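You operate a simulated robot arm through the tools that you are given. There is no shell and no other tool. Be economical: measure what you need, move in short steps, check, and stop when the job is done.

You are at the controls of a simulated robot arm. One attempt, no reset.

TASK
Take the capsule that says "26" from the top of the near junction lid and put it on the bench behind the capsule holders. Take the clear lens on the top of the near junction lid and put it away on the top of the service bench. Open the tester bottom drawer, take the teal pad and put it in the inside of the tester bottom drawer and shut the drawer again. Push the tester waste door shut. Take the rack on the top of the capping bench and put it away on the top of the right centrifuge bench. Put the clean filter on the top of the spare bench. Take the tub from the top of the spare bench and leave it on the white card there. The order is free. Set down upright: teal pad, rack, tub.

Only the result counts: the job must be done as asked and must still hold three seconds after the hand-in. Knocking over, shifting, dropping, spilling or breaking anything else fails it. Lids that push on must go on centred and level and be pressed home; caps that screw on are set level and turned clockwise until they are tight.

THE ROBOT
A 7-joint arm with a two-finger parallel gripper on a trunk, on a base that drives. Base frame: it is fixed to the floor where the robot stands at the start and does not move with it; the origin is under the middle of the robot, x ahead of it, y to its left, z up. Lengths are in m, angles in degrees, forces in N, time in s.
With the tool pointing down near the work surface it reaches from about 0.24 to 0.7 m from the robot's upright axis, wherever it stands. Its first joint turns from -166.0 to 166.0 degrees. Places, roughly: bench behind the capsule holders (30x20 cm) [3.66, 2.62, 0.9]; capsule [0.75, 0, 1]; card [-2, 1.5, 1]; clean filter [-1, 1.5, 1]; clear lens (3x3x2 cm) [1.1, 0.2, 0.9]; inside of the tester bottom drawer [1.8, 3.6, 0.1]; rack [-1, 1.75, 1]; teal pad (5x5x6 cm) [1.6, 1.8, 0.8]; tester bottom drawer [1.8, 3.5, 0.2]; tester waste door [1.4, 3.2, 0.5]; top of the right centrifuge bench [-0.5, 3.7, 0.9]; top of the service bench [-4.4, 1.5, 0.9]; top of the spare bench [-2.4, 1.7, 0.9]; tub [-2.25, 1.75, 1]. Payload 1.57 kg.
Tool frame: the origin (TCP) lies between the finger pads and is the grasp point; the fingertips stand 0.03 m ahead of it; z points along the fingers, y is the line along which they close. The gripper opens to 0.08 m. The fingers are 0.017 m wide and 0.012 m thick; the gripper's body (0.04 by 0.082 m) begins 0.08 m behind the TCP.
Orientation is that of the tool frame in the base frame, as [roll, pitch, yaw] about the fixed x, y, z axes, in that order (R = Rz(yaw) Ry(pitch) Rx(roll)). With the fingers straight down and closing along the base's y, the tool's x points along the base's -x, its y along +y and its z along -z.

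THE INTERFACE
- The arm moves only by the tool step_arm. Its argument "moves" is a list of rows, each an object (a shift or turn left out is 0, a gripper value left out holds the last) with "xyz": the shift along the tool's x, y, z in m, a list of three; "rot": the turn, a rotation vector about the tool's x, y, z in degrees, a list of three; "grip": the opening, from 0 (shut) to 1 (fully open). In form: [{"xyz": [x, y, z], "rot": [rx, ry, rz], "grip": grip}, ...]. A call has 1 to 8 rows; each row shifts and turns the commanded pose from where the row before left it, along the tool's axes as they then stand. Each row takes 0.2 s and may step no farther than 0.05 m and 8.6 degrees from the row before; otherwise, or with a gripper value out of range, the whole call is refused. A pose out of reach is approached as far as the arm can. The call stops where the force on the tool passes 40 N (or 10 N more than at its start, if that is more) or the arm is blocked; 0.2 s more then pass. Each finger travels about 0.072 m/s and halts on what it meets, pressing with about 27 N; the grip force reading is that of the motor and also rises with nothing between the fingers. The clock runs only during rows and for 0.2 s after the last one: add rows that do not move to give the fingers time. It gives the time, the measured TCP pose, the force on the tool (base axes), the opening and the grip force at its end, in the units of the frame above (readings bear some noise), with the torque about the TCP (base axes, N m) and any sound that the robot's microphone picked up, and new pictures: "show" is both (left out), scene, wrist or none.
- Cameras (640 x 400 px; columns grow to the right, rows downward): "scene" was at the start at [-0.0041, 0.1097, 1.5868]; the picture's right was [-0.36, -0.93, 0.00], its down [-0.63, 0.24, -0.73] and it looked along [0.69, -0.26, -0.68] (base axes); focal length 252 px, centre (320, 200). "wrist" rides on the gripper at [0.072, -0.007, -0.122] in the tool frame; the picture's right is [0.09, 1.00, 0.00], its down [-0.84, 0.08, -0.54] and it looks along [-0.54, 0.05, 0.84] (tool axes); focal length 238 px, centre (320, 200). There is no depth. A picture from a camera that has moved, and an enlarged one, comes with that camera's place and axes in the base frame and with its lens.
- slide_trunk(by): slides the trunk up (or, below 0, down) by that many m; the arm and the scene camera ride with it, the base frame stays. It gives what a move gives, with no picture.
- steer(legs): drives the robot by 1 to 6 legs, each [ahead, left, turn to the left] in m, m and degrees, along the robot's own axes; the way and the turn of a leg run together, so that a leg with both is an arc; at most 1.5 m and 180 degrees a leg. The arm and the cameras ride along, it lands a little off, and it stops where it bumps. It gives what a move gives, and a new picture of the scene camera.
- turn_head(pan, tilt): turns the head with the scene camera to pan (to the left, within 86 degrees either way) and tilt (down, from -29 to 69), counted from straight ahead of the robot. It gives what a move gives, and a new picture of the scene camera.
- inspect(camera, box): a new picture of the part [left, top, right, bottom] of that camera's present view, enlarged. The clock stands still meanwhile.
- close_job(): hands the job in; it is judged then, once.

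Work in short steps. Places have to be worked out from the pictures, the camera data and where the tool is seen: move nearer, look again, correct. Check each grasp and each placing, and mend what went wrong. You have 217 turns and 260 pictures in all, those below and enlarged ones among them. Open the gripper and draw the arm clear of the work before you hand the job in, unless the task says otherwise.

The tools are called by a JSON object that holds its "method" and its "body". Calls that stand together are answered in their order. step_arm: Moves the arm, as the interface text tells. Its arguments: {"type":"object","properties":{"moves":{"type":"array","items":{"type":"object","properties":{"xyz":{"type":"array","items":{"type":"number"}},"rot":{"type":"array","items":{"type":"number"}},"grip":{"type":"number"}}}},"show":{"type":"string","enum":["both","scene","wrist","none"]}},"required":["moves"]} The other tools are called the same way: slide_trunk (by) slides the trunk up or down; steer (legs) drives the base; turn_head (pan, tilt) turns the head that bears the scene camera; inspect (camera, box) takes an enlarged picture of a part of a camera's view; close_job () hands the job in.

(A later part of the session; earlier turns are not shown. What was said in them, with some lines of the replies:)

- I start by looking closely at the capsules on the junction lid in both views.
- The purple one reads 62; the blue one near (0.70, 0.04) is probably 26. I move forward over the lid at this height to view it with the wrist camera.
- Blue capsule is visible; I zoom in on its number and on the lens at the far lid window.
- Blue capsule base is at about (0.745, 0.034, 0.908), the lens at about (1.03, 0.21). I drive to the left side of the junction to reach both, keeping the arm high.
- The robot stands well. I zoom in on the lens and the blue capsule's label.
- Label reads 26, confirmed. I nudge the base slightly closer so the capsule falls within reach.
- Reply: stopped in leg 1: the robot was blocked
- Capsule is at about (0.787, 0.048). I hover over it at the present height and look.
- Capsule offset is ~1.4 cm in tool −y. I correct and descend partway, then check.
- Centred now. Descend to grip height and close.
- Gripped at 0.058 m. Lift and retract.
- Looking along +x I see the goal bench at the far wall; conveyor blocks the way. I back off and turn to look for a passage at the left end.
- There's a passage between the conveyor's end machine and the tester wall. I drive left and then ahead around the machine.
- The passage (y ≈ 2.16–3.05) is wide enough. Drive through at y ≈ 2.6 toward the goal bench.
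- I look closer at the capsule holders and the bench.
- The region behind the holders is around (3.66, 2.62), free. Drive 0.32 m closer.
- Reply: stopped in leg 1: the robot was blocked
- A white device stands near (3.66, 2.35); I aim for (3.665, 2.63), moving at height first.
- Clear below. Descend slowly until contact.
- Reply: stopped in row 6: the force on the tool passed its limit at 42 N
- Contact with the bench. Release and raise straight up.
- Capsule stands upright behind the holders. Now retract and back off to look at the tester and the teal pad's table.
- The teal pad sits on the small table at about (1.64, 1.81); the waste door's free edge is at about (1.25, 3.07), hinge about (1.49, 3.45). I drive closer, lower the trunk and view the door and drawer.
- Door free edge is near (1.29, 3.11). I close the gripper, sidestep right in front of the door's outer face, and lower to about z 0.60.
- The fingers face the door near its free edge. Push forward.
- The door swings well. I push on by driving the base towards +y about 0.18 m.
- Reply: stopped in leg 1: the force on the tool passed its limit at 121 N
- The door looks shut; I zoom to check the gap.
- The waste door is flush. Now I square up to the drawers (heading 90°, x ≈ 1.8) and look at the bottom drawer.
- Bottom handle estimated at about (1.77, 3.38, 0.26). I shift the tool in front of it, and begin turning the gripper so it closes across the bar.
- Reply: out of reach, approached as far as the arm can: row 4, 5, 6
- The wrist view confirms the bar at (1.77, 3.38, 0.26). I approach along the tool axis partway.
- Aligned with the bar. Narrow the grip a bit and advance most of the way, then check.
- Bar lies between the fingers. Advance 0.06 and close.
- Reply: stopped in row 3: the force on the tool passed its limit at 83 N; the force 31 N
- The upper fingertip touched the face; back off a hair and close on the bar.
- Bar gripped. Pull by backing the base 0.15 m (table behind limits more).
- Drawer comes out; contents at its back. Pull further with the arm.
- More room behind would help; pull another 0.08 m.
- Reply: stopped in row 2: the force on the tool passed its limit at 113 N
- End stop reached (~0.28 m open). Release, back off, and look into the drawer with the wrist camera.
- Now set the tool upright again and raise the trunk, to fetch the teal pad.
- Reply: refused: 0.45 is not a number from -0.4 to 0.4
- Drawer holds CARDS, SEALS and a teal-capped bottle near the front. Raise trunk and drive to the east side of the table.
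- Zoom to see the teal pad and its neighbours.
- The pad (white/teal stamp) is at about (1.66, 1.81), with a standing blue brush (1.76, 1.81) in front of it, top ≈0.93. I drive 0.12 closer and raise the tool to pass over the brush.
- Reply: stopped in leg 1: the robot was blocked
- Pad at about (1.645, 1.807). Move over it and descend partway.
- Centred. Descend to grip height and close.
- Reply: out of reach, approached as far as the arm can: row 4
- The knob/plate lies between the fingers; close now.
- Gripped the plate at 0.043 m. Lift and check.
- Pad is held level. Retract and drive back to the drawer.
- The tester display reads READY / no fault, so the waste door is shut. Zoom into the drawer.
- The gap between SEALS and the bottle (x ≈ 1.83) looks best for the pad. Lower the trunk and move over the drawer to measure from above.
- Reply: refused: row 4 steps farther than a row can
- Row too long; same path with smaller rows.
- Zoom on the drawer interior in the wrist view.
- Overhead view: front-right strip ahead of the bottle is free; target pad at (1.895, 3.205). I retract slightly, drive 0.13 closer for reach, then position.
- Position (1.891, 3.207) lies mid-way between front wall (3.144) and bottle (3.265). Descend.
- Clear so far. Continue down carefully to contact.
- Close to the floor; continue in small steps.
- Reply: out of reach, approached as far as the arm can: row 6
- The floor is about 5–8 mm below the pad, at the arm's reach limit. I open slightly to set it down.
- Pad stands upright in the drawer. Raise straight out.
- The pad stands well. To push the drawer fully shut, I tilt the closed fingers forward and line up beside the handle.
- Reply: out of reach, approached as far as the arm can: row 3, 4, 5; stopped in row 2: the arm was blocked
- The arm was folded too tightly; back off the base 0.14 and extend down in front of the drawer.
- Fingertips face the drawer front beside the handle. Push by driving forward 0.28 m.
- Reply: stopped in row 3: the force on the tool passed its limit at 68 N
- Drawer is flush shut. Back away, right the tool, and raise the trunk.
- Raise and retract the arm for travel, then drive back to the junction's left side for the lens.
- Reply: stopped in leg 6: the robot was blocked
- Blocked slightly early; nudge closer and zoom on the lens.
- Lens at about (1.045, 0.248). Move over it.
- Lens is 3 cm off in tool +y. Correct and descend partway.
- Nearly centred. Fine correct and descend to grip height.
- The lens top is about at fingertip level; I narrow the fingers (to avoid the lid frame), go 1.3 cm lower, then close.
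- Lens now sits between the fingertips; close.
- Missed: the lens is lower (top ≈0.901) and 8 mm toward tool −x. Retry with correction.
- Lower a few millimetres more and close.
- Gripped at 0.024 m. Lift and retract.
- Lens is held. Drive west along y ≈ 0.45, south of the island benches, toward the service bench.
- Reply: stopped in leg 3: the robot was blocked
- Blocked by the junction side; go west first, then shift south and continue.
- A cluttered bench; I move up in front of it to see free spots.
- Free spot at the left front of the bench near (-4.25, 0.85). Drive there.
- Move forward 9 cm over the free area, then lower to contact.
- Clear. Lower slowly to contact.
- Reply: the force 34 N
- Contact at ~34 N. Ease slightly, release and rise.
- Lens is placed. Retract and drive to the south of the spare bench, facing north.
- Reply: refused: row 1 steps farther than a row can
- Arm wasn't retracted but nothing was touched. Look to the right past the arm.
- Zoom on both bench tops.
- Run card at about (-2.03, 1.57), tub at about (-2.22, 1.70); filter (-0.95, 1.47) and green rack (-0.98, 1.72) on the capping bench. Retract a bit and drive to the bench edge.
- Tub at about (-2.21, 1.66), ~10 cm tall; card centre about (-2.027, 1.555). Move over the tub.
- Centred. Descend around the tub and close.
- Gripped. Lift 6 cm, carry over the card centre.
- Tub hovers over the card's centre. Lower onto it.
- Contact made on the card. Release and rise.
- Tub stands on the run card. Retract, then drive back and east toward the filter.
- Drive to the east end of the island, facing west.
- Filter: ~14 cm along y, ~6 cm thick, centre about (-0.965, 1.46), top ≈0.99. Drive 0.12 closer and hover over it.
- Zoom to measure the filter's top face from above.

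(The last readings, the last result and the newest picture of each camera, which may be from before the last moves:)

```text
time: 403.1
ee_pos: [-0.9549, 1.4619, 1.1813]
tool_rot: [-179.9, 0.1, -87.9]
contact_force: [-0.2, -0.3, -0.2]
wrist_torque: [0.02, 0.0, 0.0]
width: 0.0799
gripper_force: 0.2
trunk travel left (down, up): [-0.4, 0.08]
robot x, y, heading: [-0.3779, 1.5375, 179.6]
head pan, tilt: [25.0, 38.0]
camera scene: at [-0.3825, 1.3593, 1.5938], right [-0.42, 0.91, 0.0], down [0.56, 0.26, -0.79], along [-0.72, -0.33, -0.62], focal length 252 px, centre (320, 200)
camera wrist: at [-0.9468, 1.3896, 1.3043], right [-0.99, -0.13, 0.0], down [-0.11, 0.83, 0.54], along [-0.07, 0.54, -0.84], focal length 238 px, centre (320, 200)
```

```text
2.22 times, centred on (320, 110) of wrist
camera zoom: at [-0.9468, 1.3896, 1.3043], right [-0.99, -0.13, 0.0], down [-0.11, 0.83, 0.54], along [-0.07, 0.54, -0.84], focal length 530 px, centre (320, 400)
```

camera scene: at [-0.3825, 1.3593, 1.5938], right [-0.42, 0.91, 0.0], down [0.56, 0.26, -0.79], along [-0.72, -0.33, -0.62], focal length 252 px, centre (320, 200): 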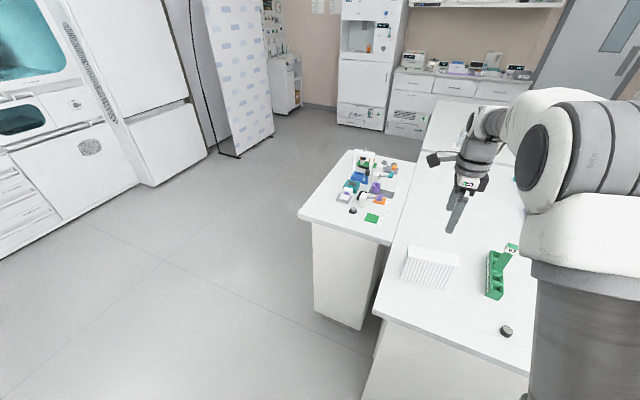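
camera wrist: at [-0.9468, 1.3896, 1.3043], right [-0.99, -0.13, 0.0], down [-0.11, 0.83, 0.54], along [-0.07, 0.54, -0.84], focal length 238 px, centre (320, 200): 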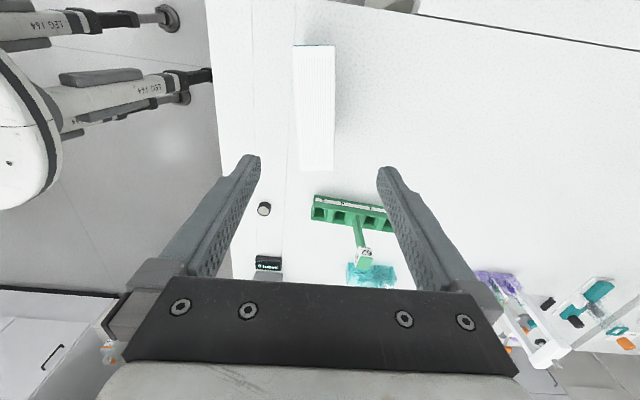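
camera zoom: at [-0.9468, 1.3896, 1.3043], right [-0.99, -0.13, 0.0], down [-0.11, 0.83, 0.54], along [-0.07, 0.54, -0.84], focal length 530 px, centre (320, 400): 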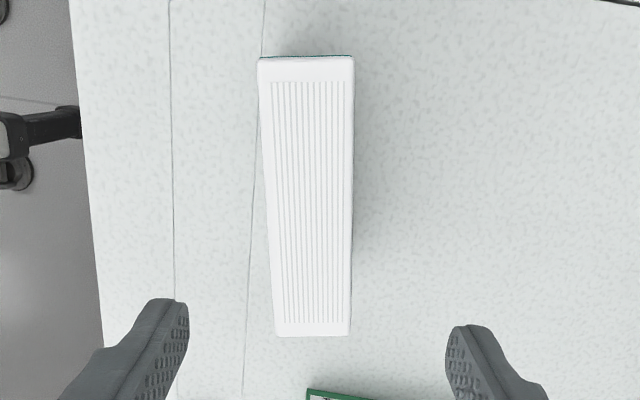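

Filter top: 4.8 × 15 cm, centre (-0.952, 1.467), turned about 9°. I rotate the tool 7° and descend to grip.

{"method": "step_arm", "body": {"moves": [{"xyz": [-0.005, -0.003, 0], "rot": [0, 0, -7]}, {"xyz": [0, 0, 0.045]}, {"xyz": [0, 0, 0.045]}, {"xyz": [0, 0, 0.03]}, {}], "show": "wrist"}}

```text
time: 404.3
ee_pos: [-0.9524, 1.4678, 1.0607]
tool_rot: [-179.8, 0.3, -81.0]
contact_force: [0.2, -0.1, 0.0]
wrist_torque: [-0.02, -0.01, -0.05]
width: 0.0799
gripper_force: 0.1
trunk travel left (down, up): [-0.4, 0.08]
robot x, y, heading: [-0.3814, 1.5364, 179.4]
head pan, tilt: [25.0, 38.0]
camera wrist: at [-0.9347, 1.3958, 1.1846], right [-0.97, -0.25, 0.0], down [-0.21, 0.81, 0.54], along [-0.13, 0.53, -0.84], focal length 238 px, centre (320, 200)
```

wrist: 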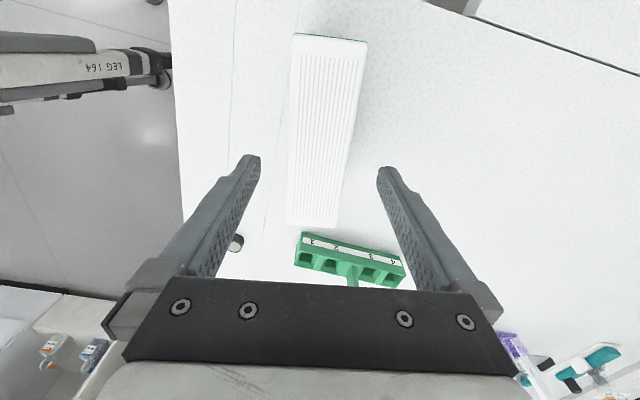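

Aligned. Descend the rest and close.

{"method": "step_arm", "body": {"moves": [{"xyz": [0, 0, 0.04]}, {"xyz": [0, 0, 0.04]}, {"xyz": [0, 0, 0.018]}, {}, {"grip": 0.3}, {"grip": 0.3}, {"grip": 0.3}], "show": "wrist"}}

```text
time: 405.9
ee_pos: [-0.9527, 1.4672, 0.9637]
tool_rot: [-179.9, 0.2, -80.9]
contact_force: [0.3, -0.2, 0.7]
wrist_torque: [0.04, -0.01, -0.01]
width: 0.0449
gripper_force: 26.6
trunk travel left (down, up): [-0.4, 0.08]
robot x, y, heading: [-0.3804, 1.5359, 179.5]
head pan, tilt: [25.0, 38.0]
camera wrist: at [-0.9343, 1.3969, 1.0866], right [-0.97, -0.25, 0.0], down [-0.21, 0.81, 0.54], along [-0.13, 0.53, -0.84], focal length 238 px, centre (320, 200)
```

wrist: 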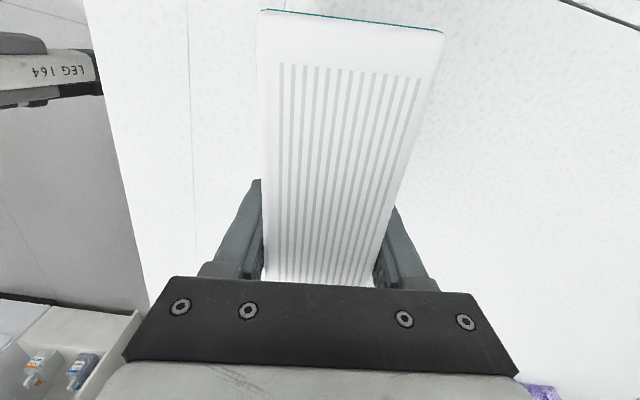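

Filter gripped (0.045). Lift and retract.

{"method": "step_arm", "body": {"moves": [{"xyz": [0, 0, -0.03]}, {"xyz": [0, 0, -0.05]}, {"xyz": [0, 0, -0.05]}, {"xyz": [0, 0, -0.05]}, {"xyz": [0, 0, -0.03]}, {"xyz": [0, -0.05, 0]}, {"xyz": [0, -0.05, 0]}, {"xyz": [0, -0.05, 0]}], "show": "wrist"}}

{"method": "steer", "body": {"legs": [[-0.15, 0, 0], [0, 1.05, 0], [1.4, 0, 0], [0.75, 0, 0], [0, 0, -90], [0.3, 0, 0]]}}

{"method": "turn_head", "body": {"pan": 20, "tilt": 42}}

```text
time: 407.7
ee_pos: [-0.8032, 1.4907, 1.172]
tool_rot: [-179.8, 0.2, -80.8]
contact_force: [-1.3, 0.1, -1.6]
wrist_torque: [0.0, 0.02, 0.02]
width: 0.0448
gripper_force: 27.3
trunk travel left (down, up): [-0.4, 0.08]
robot x, y, heading: [-0.3797, 1.5397, 179.4]
head pan, tilt: [25.0, 38.0]
camera wrist: at [-0.7858, 1.4195, 1.2958], right [-0.97, -0.25, 0.0], down [-0.21, 0.81, 0.54], along [-0.13, 0.53, -0.84], focal length 238 px, centre (320, 200)
```

wrist: 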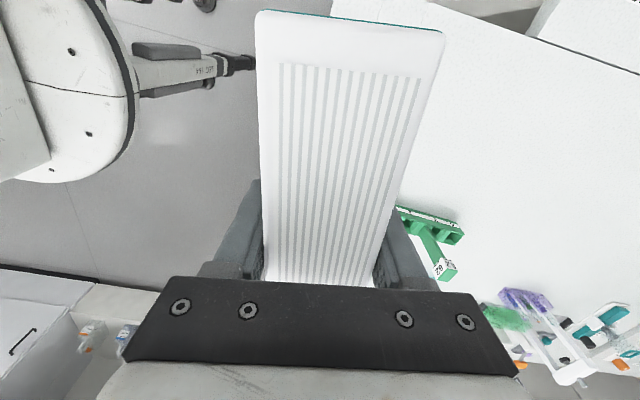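

```text
time: 438.1
ee_pos: [-2.4349, 1.2525, 1.1727]
tool_rot: [-179.8, 0.2, -170.9]
contact_force: [-0.4, 0.1, -1.4]
wrist_torque: [0.0, 0.0, 0.03]
width: 0.0449
gripper_force: 27.2
trunk travel left (down, up): [-0.4, 0.08]
robot x, y, heading: [-2.3869, 0.8249, 89.7]
head pan, tilt: [25.0, 38.0]
camera scene: at [-2.5667, 0.8267, 1.5938], right [0.91, 0.42, 0.0], down [0.26, -0.56, -0.79], along [-0.33, 0.72, -0.62], focal length 252 px, centre (320, 200)
```

scene: 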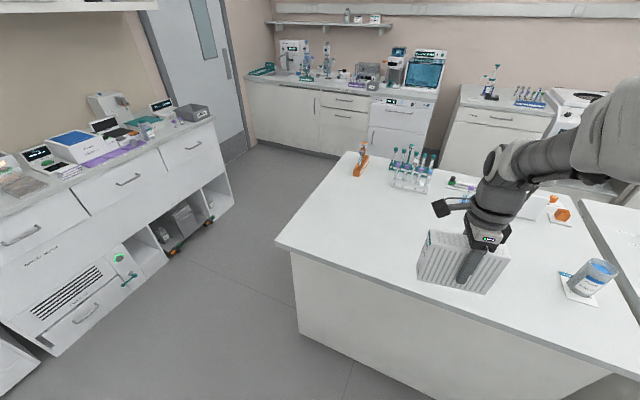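

```text
time: 438.8
ee_pos: [-2.4354, 1.2511, 1.1724]
tool_rot: [-179.8, 0.2, -170.9]
contact_force: [-0.1, 0.3, -0.8]
wrist_torque: [-0.04, 0.02, 0.03]
width: 0.0447
gripper_force: 27.0
trunk travel left (down, up): [-0.4, 0.08]
robot x, y, heading: [-2.3872, 0.8265, 89.9]
head pan, tilt: [20.0, 42.0]
camera scene: at [-2.5589, 0.8268, 1.5879], right [0.94, 0.34, 0.0], down [0.23, -0.63, -0.74], along [-0.25, 0.7, -0.67], focal length 252 px, centre (320, 200)
```

scene: 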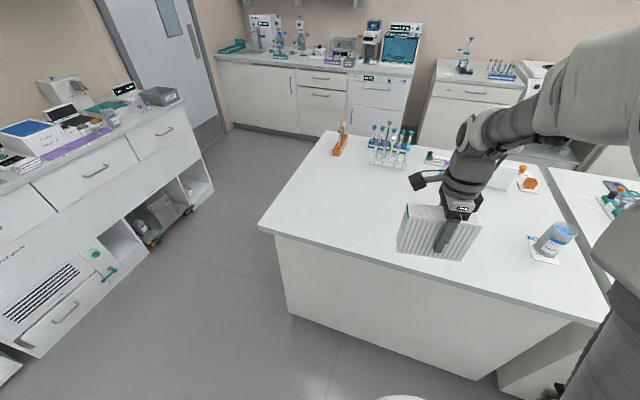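

Plenty of free area at (-2.48, 1.54). Drive a bit closer and position there.

{"method": "steer", "body": {"legs": [[0.12, 0, 0]]}}

{"method": "step_arm", "body": {"moves": [{"xyz": [0.005, 0.045, 0]}, {"xyz": [0.005, 0.045, 0]}, {"xyz": [0.005, 0.045, 0]}, {"xyz": [0.005, 0.045, 0]}, {"xyz": [0, 0, 0.05]}, {"xyz": [0, 0, 0.05]}, {"xyz": [0, 0, 0.05]}, {}]}}

```text
time: 440.2
ee_pos: [-2.4343, 1.3704, 1.1734]
tool_rot: [-179.8, 0.1, -171.0]
contact_force: [-0.1, 0.0, -2.1]
wrist_torque: [-0.01, -0.02, -0.03]
width: 0.0448
gripper_force: 27.2
trunk travel left (down, up): [-0.4, 0.08]
robot x, y, heading: [-2.3905, 0.9439, 89.5]
head pan, tilt: [20.0, 42.0]
camera scene: at [-2.5581, 0.9464, 1.5878], right [0.94, 0.34, 0.0], down [0.23, -0.63, -0.74], along [-0.25, 0.7, -0.67], focal length 252 px, centre (320, 200)
```

scene: 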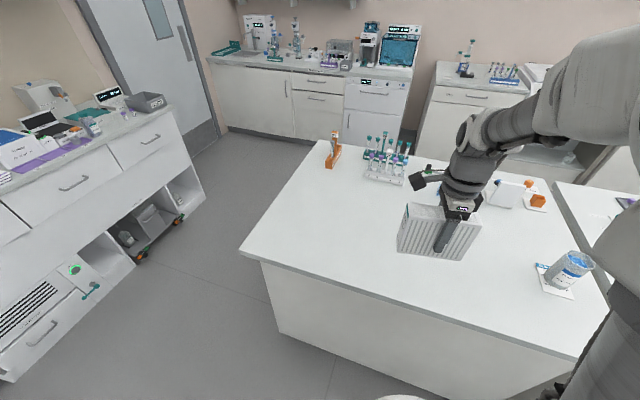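

```text
time: 442.0
ee_pos: [-2.4818, 1.5429, 1.0201]
tool_rot: [-179.9, 0.2, -170.9]
contact_force: [-0.7, 0.0, -1.8]
wrist_torque: [-0.01, 0.03, -0.02]
width: 0.0449
gripper_force: 26.5
trunk travel left (down, up): [-0.4, 0.08]
robot x, y, heading: [-2.3881, 0.9485, 89.7]
head pan, tilt: [20.0, 42.0]
camera scene: at [-2.5582, 0.9463, 1.5879], right [0.94, 0.34, 0.0], down [0.23, -0.63, -0.74], along [-0.25, 0.7, -0.67], focal length 252 px, centre (320, 200)
camera wrist: at [-2.5513, 1.5256, 1.1444], right [-0.25, 0.97, 0.0], down [0.81, 0.21, 0.54], along [0.53, 0.13, -0.84], focal length 238 px, centre (320, 200)
```

scene: 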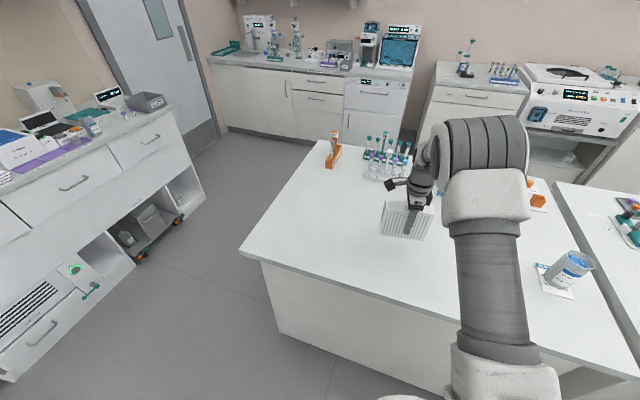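
wrist: 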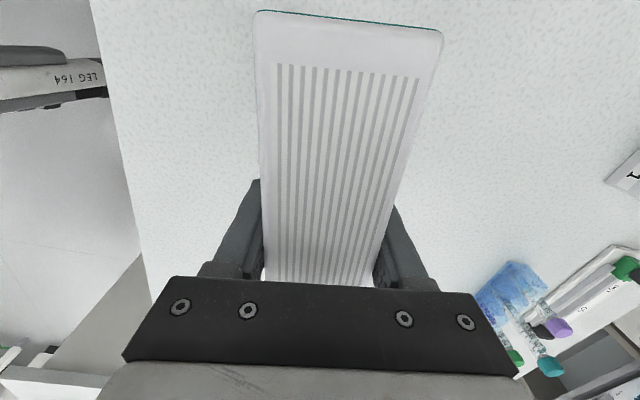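

Spot is clear. Lower to contact (expected TCP ≈ 0.963).

{"method": "step_arm", "body": {"moves": [{"xyz": [0, 0, 0.04]}, {"xyz": [0, 0, 0.01]}, {"xyz": [0, 0, 0.004]}, {"xyz": [0, 0, 0.003]}, {"xyz": [0, 0, 0.003]}, {}], "show": "none"}}

```text
time: 443.4
ee_pos: [-2.4813, 1.5435, 0.9629]
tool_rot: [-179.8, 0.2, -170.9]
contact_force: [1.3, -1.9, 7.6]
wrist_torque: [0.03, 0.11, 0.01]
width: 0.0448
gripper_force: 27.5
trunk travel left (down, up): [-0.4, 0.08]
robot x, y, heading: [-2.3883, 0.9461, 89.9]
head pan, tilt: [20.0, 42.0]
```

Contact (7.6 N). Release and rise.

{"method": "step_arm", "body": {"moves": [{"grip": 0.8}, {"grip": 1}, {"grip": 1}, {"xyz": [0, 0, -0.03]}, {"xyz": [0, 0, -0.05]}, {"xyz": [0, 0, -0.05]}, {"xyz": [0, 0, -0.05]}, {"xyz": [0, 0, -0.05]}], "show": "scene"}}

{"method": "step_arm", "body": {"moves": [{"xyz": [0, -0.05, 0]}, {"xyz": [0, -0.05, 0]}, {"xyz": [0, -0.05, 0]}, {"xyz": [0, -0.05, 0]}], "show": "none"}}

{"method": "steer", "body": {"legs": [[-0.5, 0, 0], [0, -1.5, 0], [0, -0.65, 0], [0, 0, 90], [0, -1.25, 0], [0.1, 0, 0]]}}

{"method": "turn_head", "body": {"pan": 25, "tilt": 42}}

```text
time: 445.2
ee_pos: [-2.4832, 1.543, 1.1929]
tool_rot: [-179.7, 0.2, -170.9]
contact_force: [0.1, -1.0, 0.5]
wrist_torque: [-0.01, -0.02, -0.02]
width: 0.0799
gripper_force: 0.0
trunk travel left (down, up): [-0.4, 0.08]
robot x, y, heading: [-2.386, 0.9431, 89.7]
head pan, tilt: [20.0, 42.0]
camera scene: at [-2.5581, 0.9459, 1.5878], right [0.94, 0.34, 0.0], down [0.23, -0.63, -0.74], along [-0.25, 0.7, -0.67], focal length 252 px, centre (320, 200)
```

scene: 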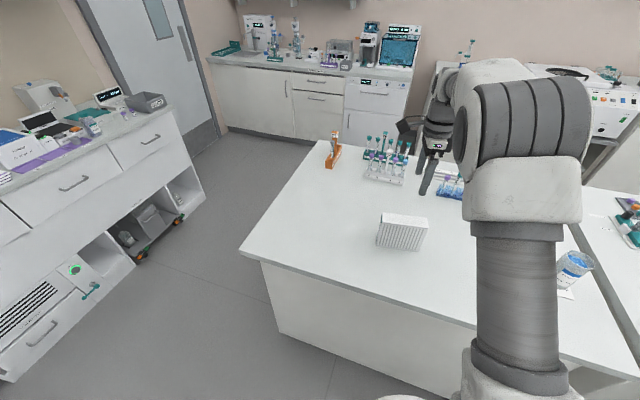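

```text
time: 446.2
ee_pos: [-2.4516, 1.3473, 1.1925]
tool_rot: [-180.0, 0.1, -170.9]
contact_force: [-0.7, -0.1, 0.1]
wrist_torque: [-0.01, -0.02, 0.0]
width: 0.0799
gripper_force: 0.1
trunk travel left (down, up): [-0.4, 0.08]
robot x, y, heading: [-2.3876, 0.9468, 90.0]
head pan, tilt: [20.0, 42.0]
```

```text
time: 481.1
ee_pos: [-0.7376, 1.6447, 1.1915]
tool_rot: [-179.7, 0.2, -81.2]
contact_force: [0.3, 0.8, -0.8]
wrist_torque: [0.04, 0.01, -0.03]
width: 0.08
gripper_force: 0.1
trunk travel left (down, up): [-0.4, 0.08]
robot x, y, heading: [-0.3389, 1.7021, 179.3]
head pan, tilt: [20.0, 42.0]
camera scene: at [-0.3391, 1.536, 1.5879], right [-0.33, 0.94, 0.0], down [0.63, 0.22, -0.74], along [-0.7, -0.25, -0.67], focal length 252 px, centre (320, 200)
```

scene: 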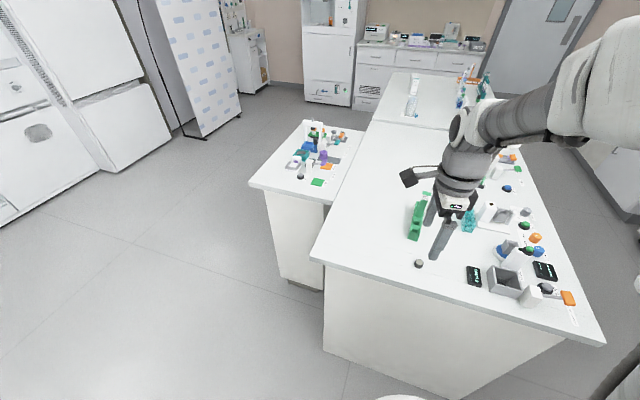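

```text
time: 481.8
ee_pos: [-0.7372, 1.6439, 1.1922]
tool_rot: [-179.8, 0.2, -81.3]
contact_force: [0.0, 0.2, -0.5]
wrist_torque: [-0.03, -0.02, -0.03]
width: 0.0801
gripper_force: 0.0
trunk travel left (down, up): [-0.4, 0.08]
robot x, y, heading: [-0.3359, 1.7016, 179.3]
head pan, tilt: [25.0, 42.0]
camera scene: at [-0.3361, 1.5293, 1.5879], right [-0.41, 0.91, 0.0], down [0.61, 0.28, -0.74], along [-0.68, -0.31, -0.67], focal length 252 px, centre (320, 200)
```

scene: 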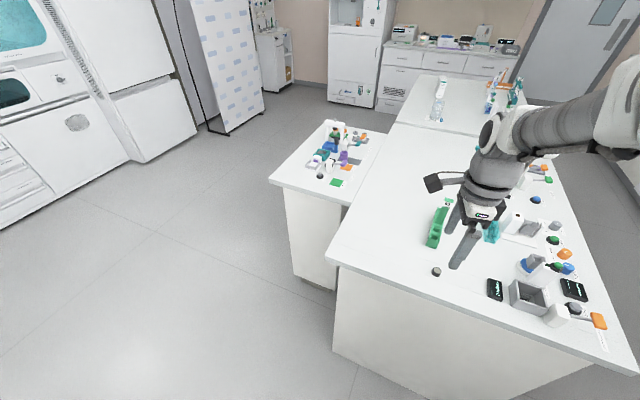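

Filter is placed. Now examine the green rack.

{"method": "inspect", "body": {"camera": "scene", "box": [400, 180, 520, 290]}}

{"method": "inspect", "body": {"camera": "wrist", "box": [0, 0, 640, 400]}}

```text
3.64 times, centred on (460, 235) of scene
camera zoom: at [-0.3361, 1.5293, 1.5879], right [-0.41, 0.91, 0.0], down [0.61, 0.28, -0.74], along [-0.68, -0.31, -0.67], focal length 915 px, centre (-189, 73)
```

zoom: 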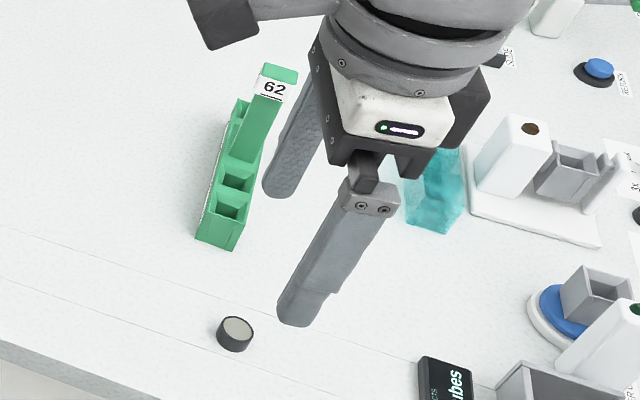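

```text
1.00 times, centred on (320, 200) of wrist (not enlarged: the box is as wide or as high as the picture)
camera zoom: at [-0.7199, 1.5723, 1.3152], right [-0.97, -0.24, 0.0], down [-0.21, 0.81, 0.54], along [-0.13, 0.53, -0.84], focal length 238 px, centre (320, 200)
```

zoom: 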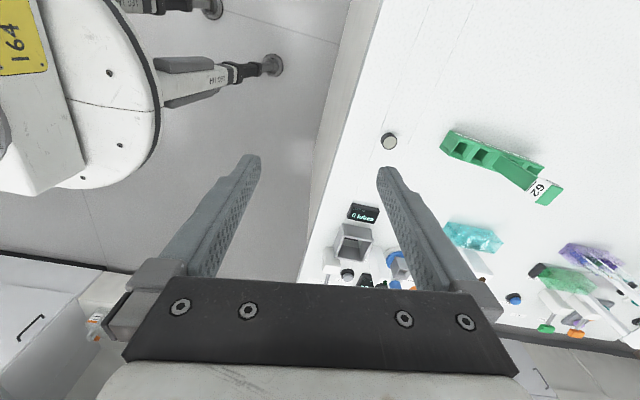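

Rack: bar along x from about (-0.97) to (-1.13) at y ≈1.65, with a post near (-1.053, 1.657) up to z ≈1.045. Drive a bit closer and look from above.

{"method": "steer", "body": {"legs": [[0.09, 0, 0]]}}

{"method": "step_arm", "body": {"moves": [{"xyz": [-0.009, 0.042, 0], "rot": [0, 0, 7]}, {"xyz": [-0.009, 0.042, 0]}, {"xyz": [-0.004, 0.042, 0]}, {"xyz": [0, 0.042, 0]}, {"xyz": [0, 0.042, 0]}, {}]}}

```text
time: 483.1
ee_pos: [-0.8268, 1.6442, 1.1905]
tool_rot: [-179.8, 0.2, -81.2]
contact_force: [-0.7, -0.3, 0.9]
wrist_torque: [0.0, 0.0, 0.0]
width: 0.0798
gripper_force: 0.2
trunk travel left (down, up): [-0.4, 0.08]
robot x, y, heading: [-0.4264, 1.7052, 179.4]
head pan, tilt: [25.0, 42.0]
camera scene: at [-0.4253, 1.5303, 1.5879], right [-0.41, 0.91, 0.0], down [0.61, 0.28, -0.74], along [-0.68, -0.31, -0.67], focal length 252 px, centre (320, 200)
```

scene: 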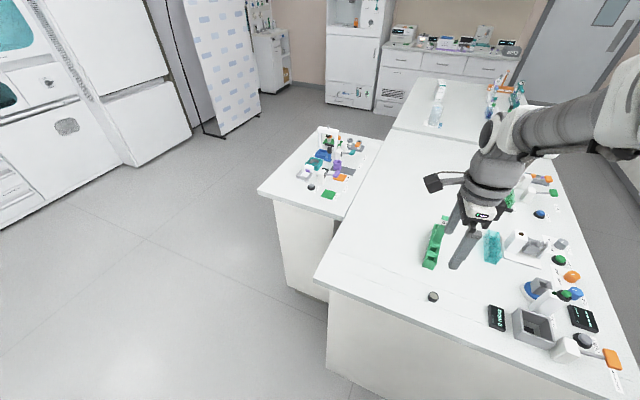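

```text
time: 484.5
ee_pos: [-1.0377, 1.6554, 1.1893]
tool_rot: [-179.8, 0.2, -88.2]
contact_force: [-1.0, 0.0, 0.3]
wrist_torque: [0.0, -0.02, 0.02]
width: 0.08
gripper_force: 0.1
trunk travel left (down, up): [-0.4, 0.08]
robot x, y, heading: [-0.4246, 1.7048, 179.6]
head pan, tilt: [25.0, 42.0]
camera scene: at [-0.4252, 1.5303, 1.5879], right [-0.41, 0.91, 0.0], down [0.61, 0.28, -0.74], along [-0.68, -0.31, -0.67], focal length 252 px, centre (320, 200)
camera wrist: at [-1.0288, 1.582, 1.3136], right [-0.99, -0.12, 0.0], down [-0.11, 0.83, 0.54], along [-0.06, 0.54, -0.84], focal length 238 px, centre (320, 200)
```

scene: 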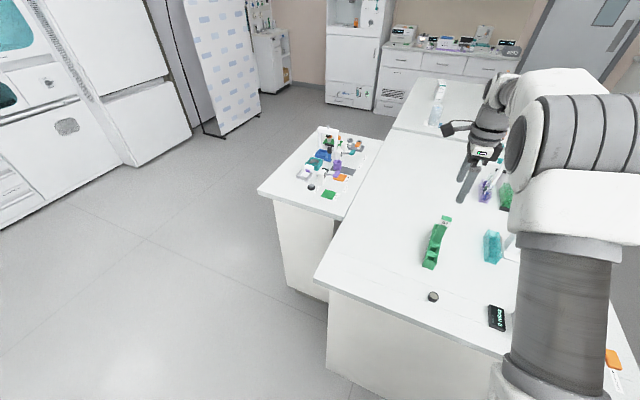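
wrist: 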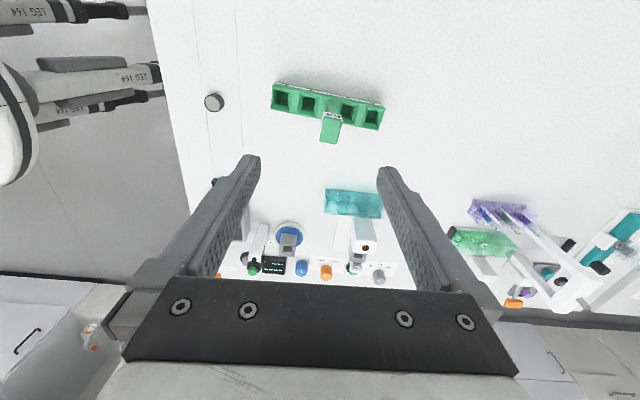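

Zoom in on the rack from above.

{"method": "inspect", "body": {"camera": "wrist", "box": [250, 60, 410, 160]}}

{"method": "inspect", "body": {"camera": "scene", "box": [400, 200, 480, 280]}}

```text
4.00 times, centred on (330, 110) of wrist
camera zoom: at [-1.0288, 1.582, 1.3136], right [-0.99, -0.12, 0.0], down [-0.11, 0.83, 0.54], along [-0.06, 0.54, -0.84], focal length 953 px, centre (280, 560)
```

zoom: 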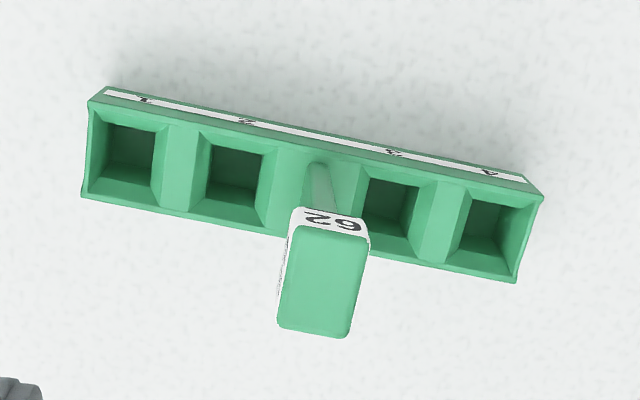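

```text
5.00 times, centred on (440, 240) of scene
camera zoom: at [-0.4252, 1.5303, 1.5879], right [-0.41, 0.91, 0.0], down [0.61, 0.28, -0.74], along [-0.68, -0.31, -0.67], focal length 1258 px, centre (-280, 0)
```

zoom: 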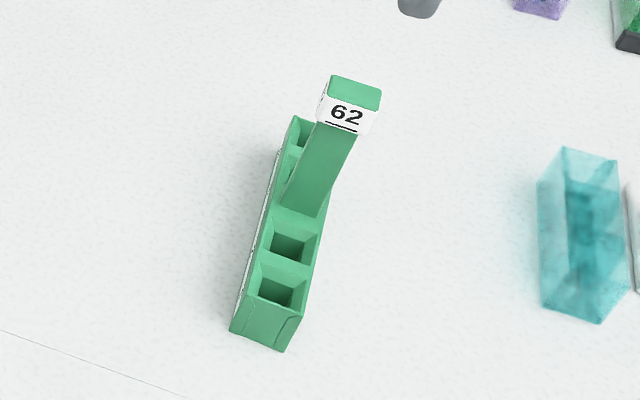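

Post at (-1.049, 1.658), about 2 cm thick along the bar. Align, descend to TCP 1.0 and grip the post.

{"method": "step_arm", "body": {"moves": [{"xyz": [-0.003, 0.011, 0], "rot": [0, 0, 5.8], "grip": 0.8}, {"xyz": [0, 0, 0.045]}, {"xyz": [0, 0, 0.045]}, {"xyz": [0, 0, 0.03]}, {}], "show": "wrist"}}

```text
time: 485.7
ee_pos: [-1.0485, 1.6565, 1.0705]
tool_rot: [-179.9, 0.3, -94.0]
contact_force: [-0.5, 0.8, -0.3]
wrist_torque: [0.0, 0.01, 0.0]
width: 0.0638
gripper_force: 0.1
trunk travel left (down, up): [-0.4, 0.08]
robot x, y, heading: [-0.4254, 1.7079, 179.3]
head pan, tilt: [25.0, 42.0]
camera wrist: at [-1.0466, 1.5836, 1.1938], right [-1.0, -0.02, 0.0], down [-0.02, 0.84, 0.54], along [-0.01, 0.54, -0.84], focal length 238 px, centre (320, 200)
```

wrist: 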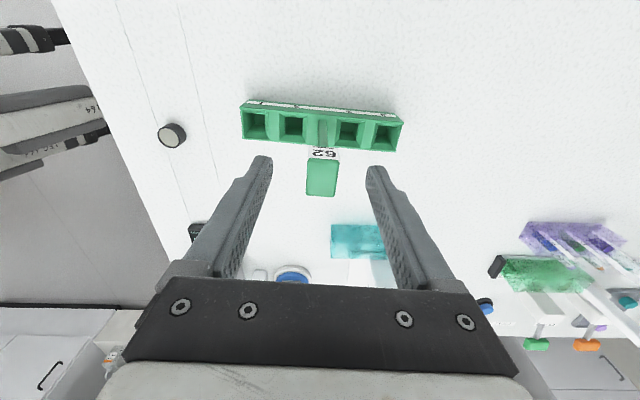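

Aligned. Descend and close on the post.

{"method": "step_arm", "body": {"moves": [{"xyz": [0, 0, 0.035]}, {"xyz": [0, 0, 0.033]}, {}, {"grip": 0}, {"grip": 0}, {"grip": 0}, {"grip": 0}], "show": "wrist"}}

```text
time: 487.3
ee_pos: [-1.0487, 1.6587, 1.0035]
tool_rot: [-179.9, 0.2, -94.0]
contact_force: [0.4, -0.2, 0.0]
wrist_torque: [0.0, 0.06, -0.01]
width: 0.0217
gripper_force: 26.8
trunk travel left (down, up): [-0.4, 0.08]
robot x, y, heading: [-0.4213, 1.708, 179.1]
head pan, tilt: [25.0, 42.0]
camera wrist: at [-1.0463, 1.5842, 1.1269], right [-1.0, -0.02, 0.0], down [-0.02, 0.84, 0.54], along [-0.01, 0.54, -0.84], focal length 238 px, centre (320, 200)
```

wrist: 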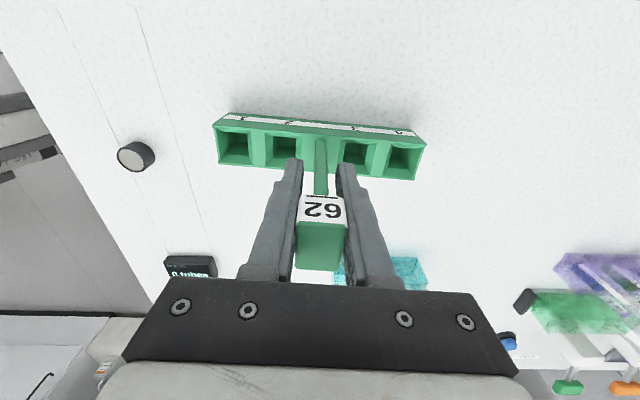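

Gripped on the head. Lift, retract, and drive north to the right centrifuge bench.

{"method": "step_arm", "body": {"moves": [{"xyz": [0, 0, -0.03]}, {"xyz": [0, 0, -0.05]}, {"xyz": [0, 0, -0.05]}, {"xyz": [0, 0, -0.05]}, {"xyz": [0, 0, -0.04]}, {"xyz": [0, -0.05, 0]}, {"xyz": [0, -0.05, 0]}, {"xyz": [0, -0.05, 0]}], "show": "wrist"}}

{"method": "steer", "body": {"legs": [[-0.3, 0, 0], [0, 0, -90], [1.0, 0.1, 0]]}}

{"method": "turn_head", "body": {"pan": 30, "tilt": 38}}

```text
time: 489.1
ee_pos: [-0.8987, 1.6478, 1.2224]
tool_rot: [-179.9, 0.2, -94.0]
contact_force: [0.5, -0.9, -0.5]
wrist_torque: [0.01, 0.0, 0.0]
width: 0.0217
gripper_force: 27.1
trunk travel left (down, up): [-0.4, 0.08]
robot x, y, heading: [-0.4231, 1.7051, 179.4]
head pan, tilt: [25.0, 42.0]
camera wrist: at [-0.897, 1.5739, 1.3466], right [-1.0, -0.02, 0.0], down [-0.02, 0.84, 0.54], along [-0.01, 0.54, -0.84], focal length 238 px, centre (320, 200)
```

wrist: 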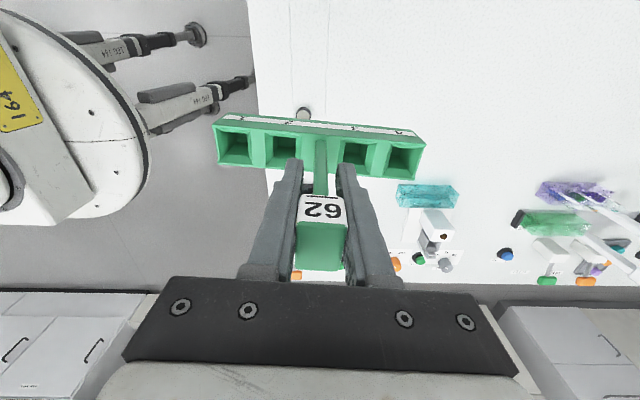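

```text
time: 503.2
ee_pos: [-0.2414, 3.1772, 1.2223]
tool_rot: [-179.9, 0.2, 174.5]
contact_force: [0.3, 0.4, -1.3]
wrist_torque: [0.02, -0.02, -0.03]
width: 0.0218
gripper_force: 27.2
trunk travel left (down, up): [-0.4, 0.08]
robot x, y, heading: [-0.194, 2.7069, 87.7]
head pan, tilt: [25.0, 42.0]
camera scene: at [-0.3718, 2.7038, 1.5879], right [0.92, 0.39, 0.0], down [0.26, -0.62, -0.74], along [-0.29, 0.68, -0.67], focal length 252 px, centre (320, 200)
```

scene: 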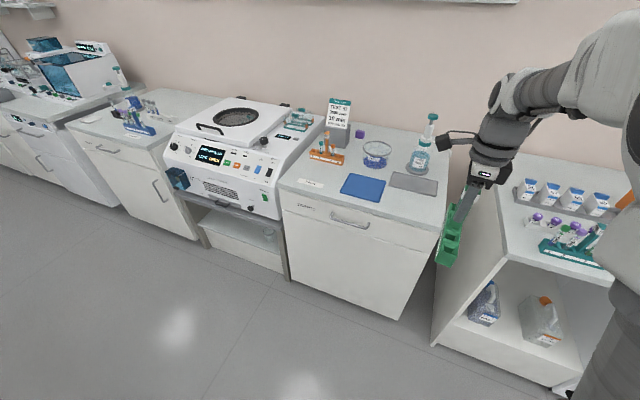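

```text
time: 503.9
ee_pos: [-0.2418, 3.1775, 1.2236]
tool_rot: [-179.9, 0.2, 174.5]
contact_force: [0.2, 0.8, -0.4]
wrist_torque: [-0.02, 0.03, 0.0]
width: 0.0216
gripper_force: 26.6
trunk travel left (down, up): [-0.4, 0.08]
robot x, y, heading: [-0.1945, 2.702, 87.8]
head pan, tilt: [30.0, 38.0]
camera scene: at [-0.3796, 2.703, 1.5938], right [0.88, 0.47, 0.0], down [0.29, -0.54, -0.79], along [-0.37, 0.7, -0.62], focal length 252 px, centre (320, 200)
```

scene: 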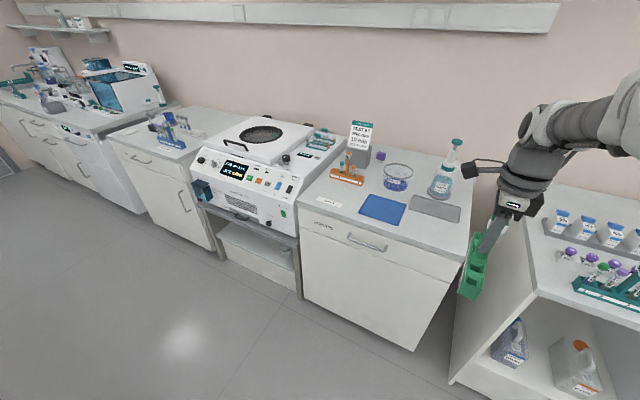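

Zoom to find free space on this bench.

{"method": "inspect", "body": {"camera": "scene", "box": [295, 110, 485, 260]}}

```text
2.67 times, centred on (390, 185) of scene
camera zoom: at [-0.3796, 2.703, 1.5938], right [0.88, 0.47, 0.0], down [0.29, -0.54, -0.79], along [-0.37, 0.7, -0.62], focal length 671 px, centre (133, 240)
```

zoom: 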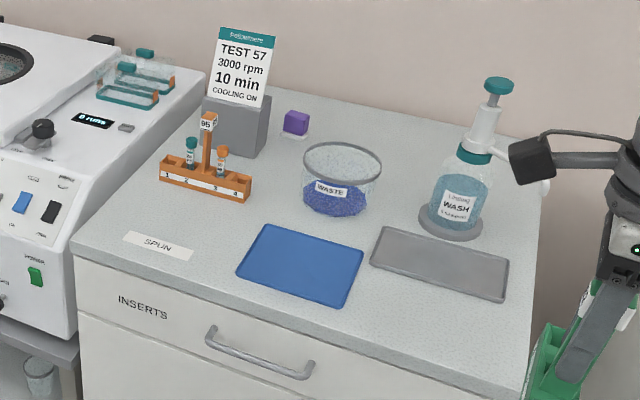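

Free area in front of the grey tray, centre about (-0.325, 3.53). I turn the tool 90° so the rack lies along x.

{"method": "step_arm", "body": {"moves": [{"rot": [0, 0, -8.6]}, {"rot": [0, 0, -8.6]}, {"rot": [0, 0, -8.6]}, {"rot": [0, 0, -8.6]}, {"rot": [0, 0, -8.6]}, {"rot": [0, 0, -8.6]}, {"rot": [0, 0, -8.6]}, {"rot": [0, 0, -8.6]}], "show": "none"}}

{"method": "step_arm", "body": {"moves": [{"rot": [0, 0, -8.6]}, {"rot": [0, 0, -8.6]}, {"rot": [0, 0, -8.6]}], "show": "none"}}

{"method": "steer", "body": {"legs": [[0.28, 0.07, 1.5]]}}

{"method": "inspect", "body": {"camera": "wrist", "box": [0, 0, 640, 400]}}

```text
time: 505.7
ee_pos: [-0.2421, 3.177, 1.2235]
tool_rot: [-179.8, 0.0, -116.5]
contact_force: [0.1, -0.5, -1.0]
wrist_torque: [0.02, -0.05, 0.02]
width: 0.0217
gripper_force: 27.0
trunk travel left (down, up): [-0.4, 0.08]
robot x, y, heading: [-0.1954, 2.7035, 88.0]
head pan, tilt: [30.0, 38.0]
```

```text
time: 506.5
ee_pos: [-0.2424, 3.1778, 1.2236]
tool_rot: [-179.8, -0.2, -90.8]
contact_force: [1.7, -1.4, -0.1]
wrist_torque: [0.01, -0.01, 0.03]
width: 0.0215
gripper_force: 26.8
trunk travel left (down, up): [-0.4, 0.08]
robot x, y, heading: [-0.1954, 2.7015, 87.9]
head pan, tilt: [30.0, 38.0]
```

```text
time: 508.9
ee_pos: [-0.3187, 3.4586, 1.2229]
tool_rot: [-179.8, -0.2, -89.2]
contact_force: [0.2, 0.6, -1.7]
wrist_torque: [-0.01, 0.01, 0.02]
width: 0.0216
gripper_force: 27.1
trunk travel left (down, up): [-0.4, 0.08]
robot x, y, heading: [-0.254, 2.9819, 89.6]
head pan, tilt: [30.0, 38.0]
camera scene: at [-0.4429, 2.9812, 1.5938], right [0.87, 0.49, 0.0], down [0.3, -0.54, -0.79], along [-0.39, 0.69, -0.62], focal length 252 px, centre (320, 200)
```

scene: 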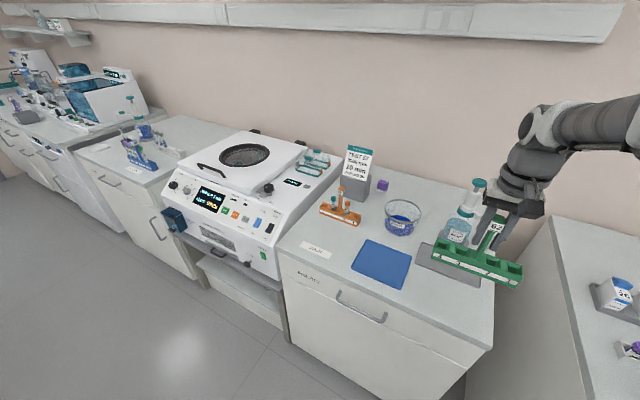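

```text
1.00 times, centred on (320, 200) of wrist (not enlarged: the box is as wide or as high as the picture)
camera zoom: at [-0.3111, 3.3873, 1.3467], right [-0.99, -0.1, 0.0], down [-0.09, 0.84, 0.54], along [-0.05, 0.54, -0.84], focal length 238 px, centre (320, 200)
```

zoom: 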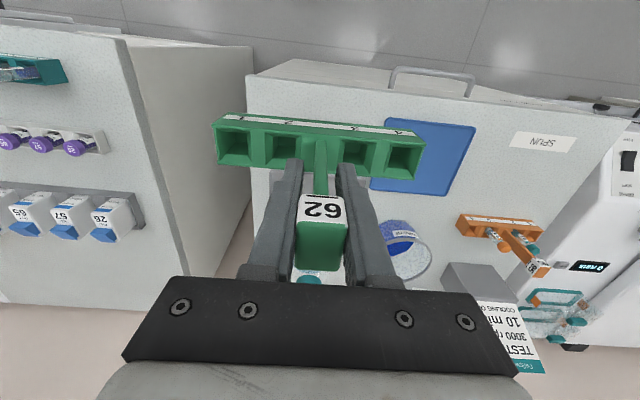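

Position is midway between mat and edge. Move 7 cm forward and descend.

{"method": "step_arm", "body": {"moves": [{"xyz": [-0.036, 0, 0]}, {"xyz": [-0.036, 0, 0]}, {"xyz": [0, 0, 0.05]}, {"xyz": [0, 0, 0.05]}, {"xyz": [0, 0, 0.05]}, {}]}}

```text
time: 510.3
ee_pos: [-0.3198, 3.5315, 1.073]
tool_rot: [-179.9, -0.1, -89.3]
contact_force: [0.1, -0.2, -1.5]
wrist_torque: [-0.04, -0.02, 0.04]
width: 0.0216
gripper_force: 27.2
trunk travel left (down, up): [-0.4, 0.08]
robot x, y, heading: [-0.2585, 2.9846, 89.1]
head pan, tilt: [30.0, 38.0]
camera scene: at [-0.4429, 2.9812, 1.5938], right [0.87, 0.49, 0.0], down [0.3, -0.54, -0.79], along [-0.39, 0.69, -0.62], focal length 252 px, centre (320, 200)
camera wrist: at [-0.3118, 3.4597, 1.1965], right [-0.99, -0.1, 0.0], down [-0.09, 0.84, 0.54], along [-0.05, 0.54, -0.84], focal length 238 px, centre (320, 200)
```

scene: 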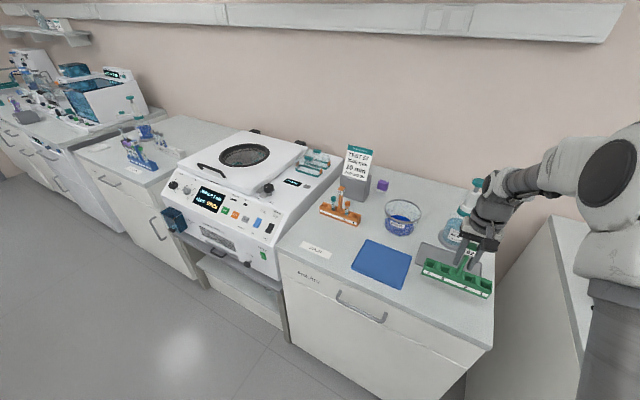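
wrist: 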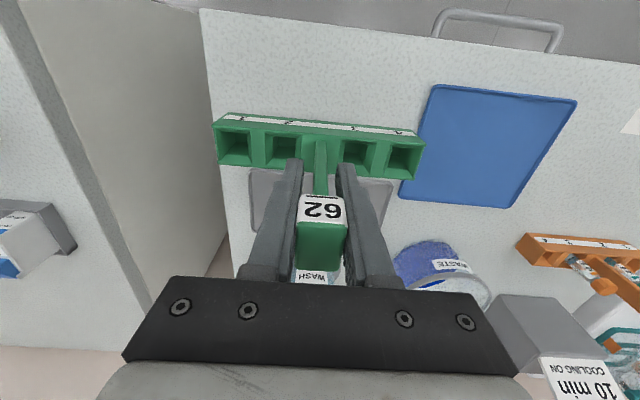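

All clear. Lower to contact.

{"method": "step_arm", "body": {"moves": [{"xyz": [0, 0, 0.04]}, {"xyz": [0, 0, 0.02]}, {"xyz": [0, 0, 0.005]}, {"xyz": [0, 0, 0.004]}, {"xyz": [0, 0, 0.004]}, {"xyz": [0, 0, 0.003]}, {}], "show": "wrist"}}

```text
time: 511.9
ee_pos: [-0.3184, 3.5307, 0.9979]
tool_rot: [-179.9, 0.0, -89.3]
contact_force: [0.8, 2.3, 21.7]
wrist_torque: [0.07, 0.06, 0.02]
width: 0.0221
gripper_force: 27.2
trunk travel left (down, up): [-0.4, 0.08]
robot x, y, heading: [-0.2604, 2.9859, 89.3]
head pan, tilt: [30.0, 38.0]
camera wrist: at [-0.3113, 3.4583, 1.1218], right [-0.99, -0.1, 0.0], down [-0.09, 0.83, 0.54], along [-0.05, 0.54, -0.84], focal length 238 px, centre (320, 200)
```

wrist: 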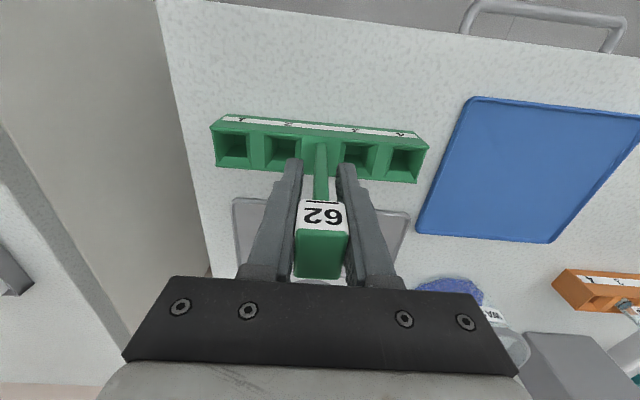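

Contact at 22 N. Release and rise.

{"method": "step_arm", "body": {"moves": [{"xyz": [0, 0, -0.001], "grip": 0.5}, {"grip": 0.7}, {"grip": 0.7}, {"xyz": [0, 0, -0.03]}, {"xyz": [0, 0, -0.05]}, {"xyz": [0, 0, -0.05]}, {"xyz": [0, 0, -0.05]}, {"xyz": [0, 0, -0.04]}]}}

```text
time: 513.7
ee_pos: [-0.3179, 3.5326, 1.2191]
tool_rot: [-179.8, -0.1, -89.3]
contact_force: [-0.5, -0.1, 0.5]
wrist_torque: [0.01, 0.04, 0.01]
width: 0.0563
gripper_force: 0.0
trunk travel left (down, up): [-0.4, 0.08]
robot x, y, heading: [-0.2599, 2.9865, 89.4]
head pan, tilt: [30.0, 38.0]
camera scene: at [-0.4429, 2.9808, 1.5938], right [0.87, 0.49, 0.0], down [0.3, -0.54, -0.79], along [-0.39, 0.69, -0.62], focal length 252 px, centre (320, 200)
camera wrist: at [-0.3114, 3.4601, 1.3432], right [-0.99, -0.1, 0.0], down [-0.09, 0.84, 0.54], along [-0.05, 0.54, -0.84], focal length 238 px, centre (320, 200)
```

scene: 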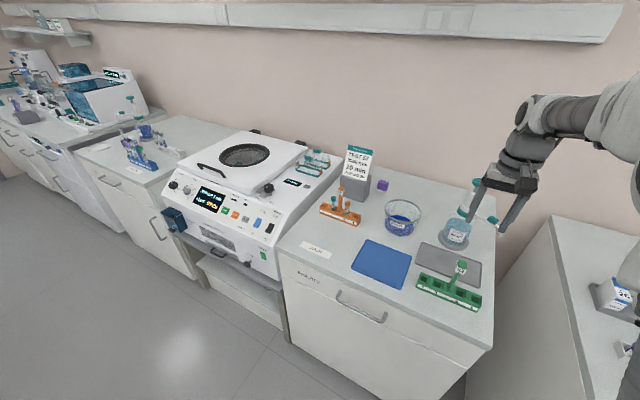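
wrist: 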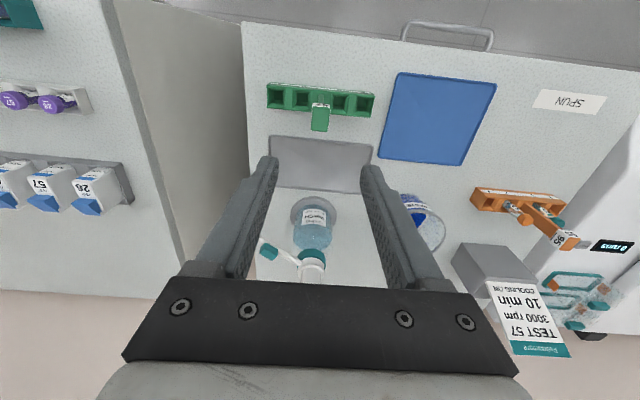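

Rack stands upright in place. Withdraw the arm, open the gripper and back off the base.

{"method": "step_arm", "body": {"moves": [{"xyz": [0.04, 0, -0.02], "grip": 1}, {"xyz": [0.05, 0, 0]}, {"xyz": [0.05, 0, 0]}, {"xyz": [0.05, 0, 0]}], "show": "none"}}

{"method": "steer", "body": {"legs": [[-0.3, 0, 0]]}}

{"method": "turn_head", "body": {"pan": -55, "tilt": 25}}

```text
time: 514.7
ee_pos: [-0.316, 3.3402, 1.2397]
tool_rot: [-179.8, -0.1, -89.3]
contact_force: [-0.6, 0.3, 0.6]
wrist_torque: [0.02, 0.0, -0.03]
width: 0.08
gripper_force: 0.0
trunk travel left (down, up): [-0.4, 0.08]
robot x, y, heading: [-0.2576, 2.9837, 89.6]
head pan, tilt: [30.0, 38.0]
```

```text
time: 517.3
ee_pos: [-0.3194, 3.042, 1.2394]
tool_rot: [-179.8, -0.1, -89.4]
contact_force: [0.2, -0.4, 0.7]
wrist_torque: [0.0, -0.01, -0.02]
width: 0.0799
gripper_force: 0.1
trunk travel left (down, up): [-0.4, 0.08]
robot x, y, heading: [-0.2628, 2.6848, 89.4]
head pan, tilt: [30.0, 38.0]
camera scene: at [-0.4462, 2.6816, 1.5938], right [0.87, 0.49, 0.0], down [0.3, -0.54, -0.79], along [-0.39, 0.69, -0.62], focal length 252 px, centre (320, 200)
```

scene: 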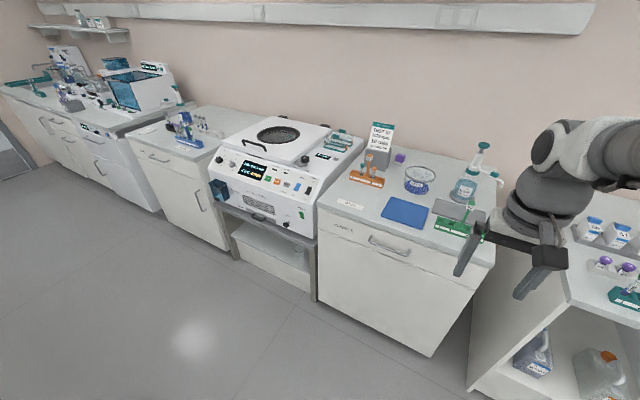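

```text
time: 518.9
ee_pos: [-0.3183, 3.0413, 1.2383]
tool_rot: [-179.8, -0.3, -89.4]
contact_force: [-0.4, 0.5, 0.1]
wrist_torque: [0.01, -0.01, 0.01]
width: 0.0799
gripper_force: 0.0
trunk travel left (down, up): [-0.4, 0.08]
robot x, y, heading: [-0.2583, 2.6893, 89.1]
head pan, tilt: [-55.0, 25.0]
camera scene: at [-0.3279, 2.6585, 1.6141], right [0.56, -0.83, 0.0], down [-0.35, -0.24, -0.91], along [0.75, 0.51, -0.42], focal length 252 px, centre (320, 200)
```

scene: 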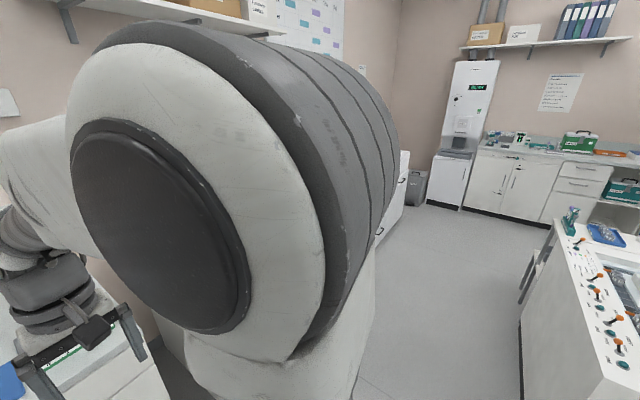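

Nothing protrudes from the tester, all items are placed, and the gripper is open and clear. I hand the job in.

{"method": "close_job", "body": {}}

```text
The job is handed in.
```

I carried out all seven parts of the task and handed the job in. I did not look into the tester bottom drawer again after shutting it.

- **Capsule 26:** it stands on the bench behind the capsule holders.
- **Clear lens:** it is on the left front of the service bench top.
- **Teal pad:** I set it upright inside the bottom drawer and pushed the drawer flush shut. The pad dropped a few millimetres on release because the arm had reached its lower limit. The last push on the drawer ended with a contact force of 68 N.
- **Tester waste door:** it is flush. With it shut, the tester display read READY with no fault.
- **Rack:** it is upright on the right centrifuge bench.
- **Clean filter:** it stands on the spare bench. It was the only filter I saw on the capping bench, and I saw no label saying "clean".
- **Tub:** it is upright on the run card on the spare bench. I took that card to be the white card because it was the closest to the listed position.

The base bumped into furniture and stopped a few times while driving. I saw nothing knocked over or moved in the pictures.
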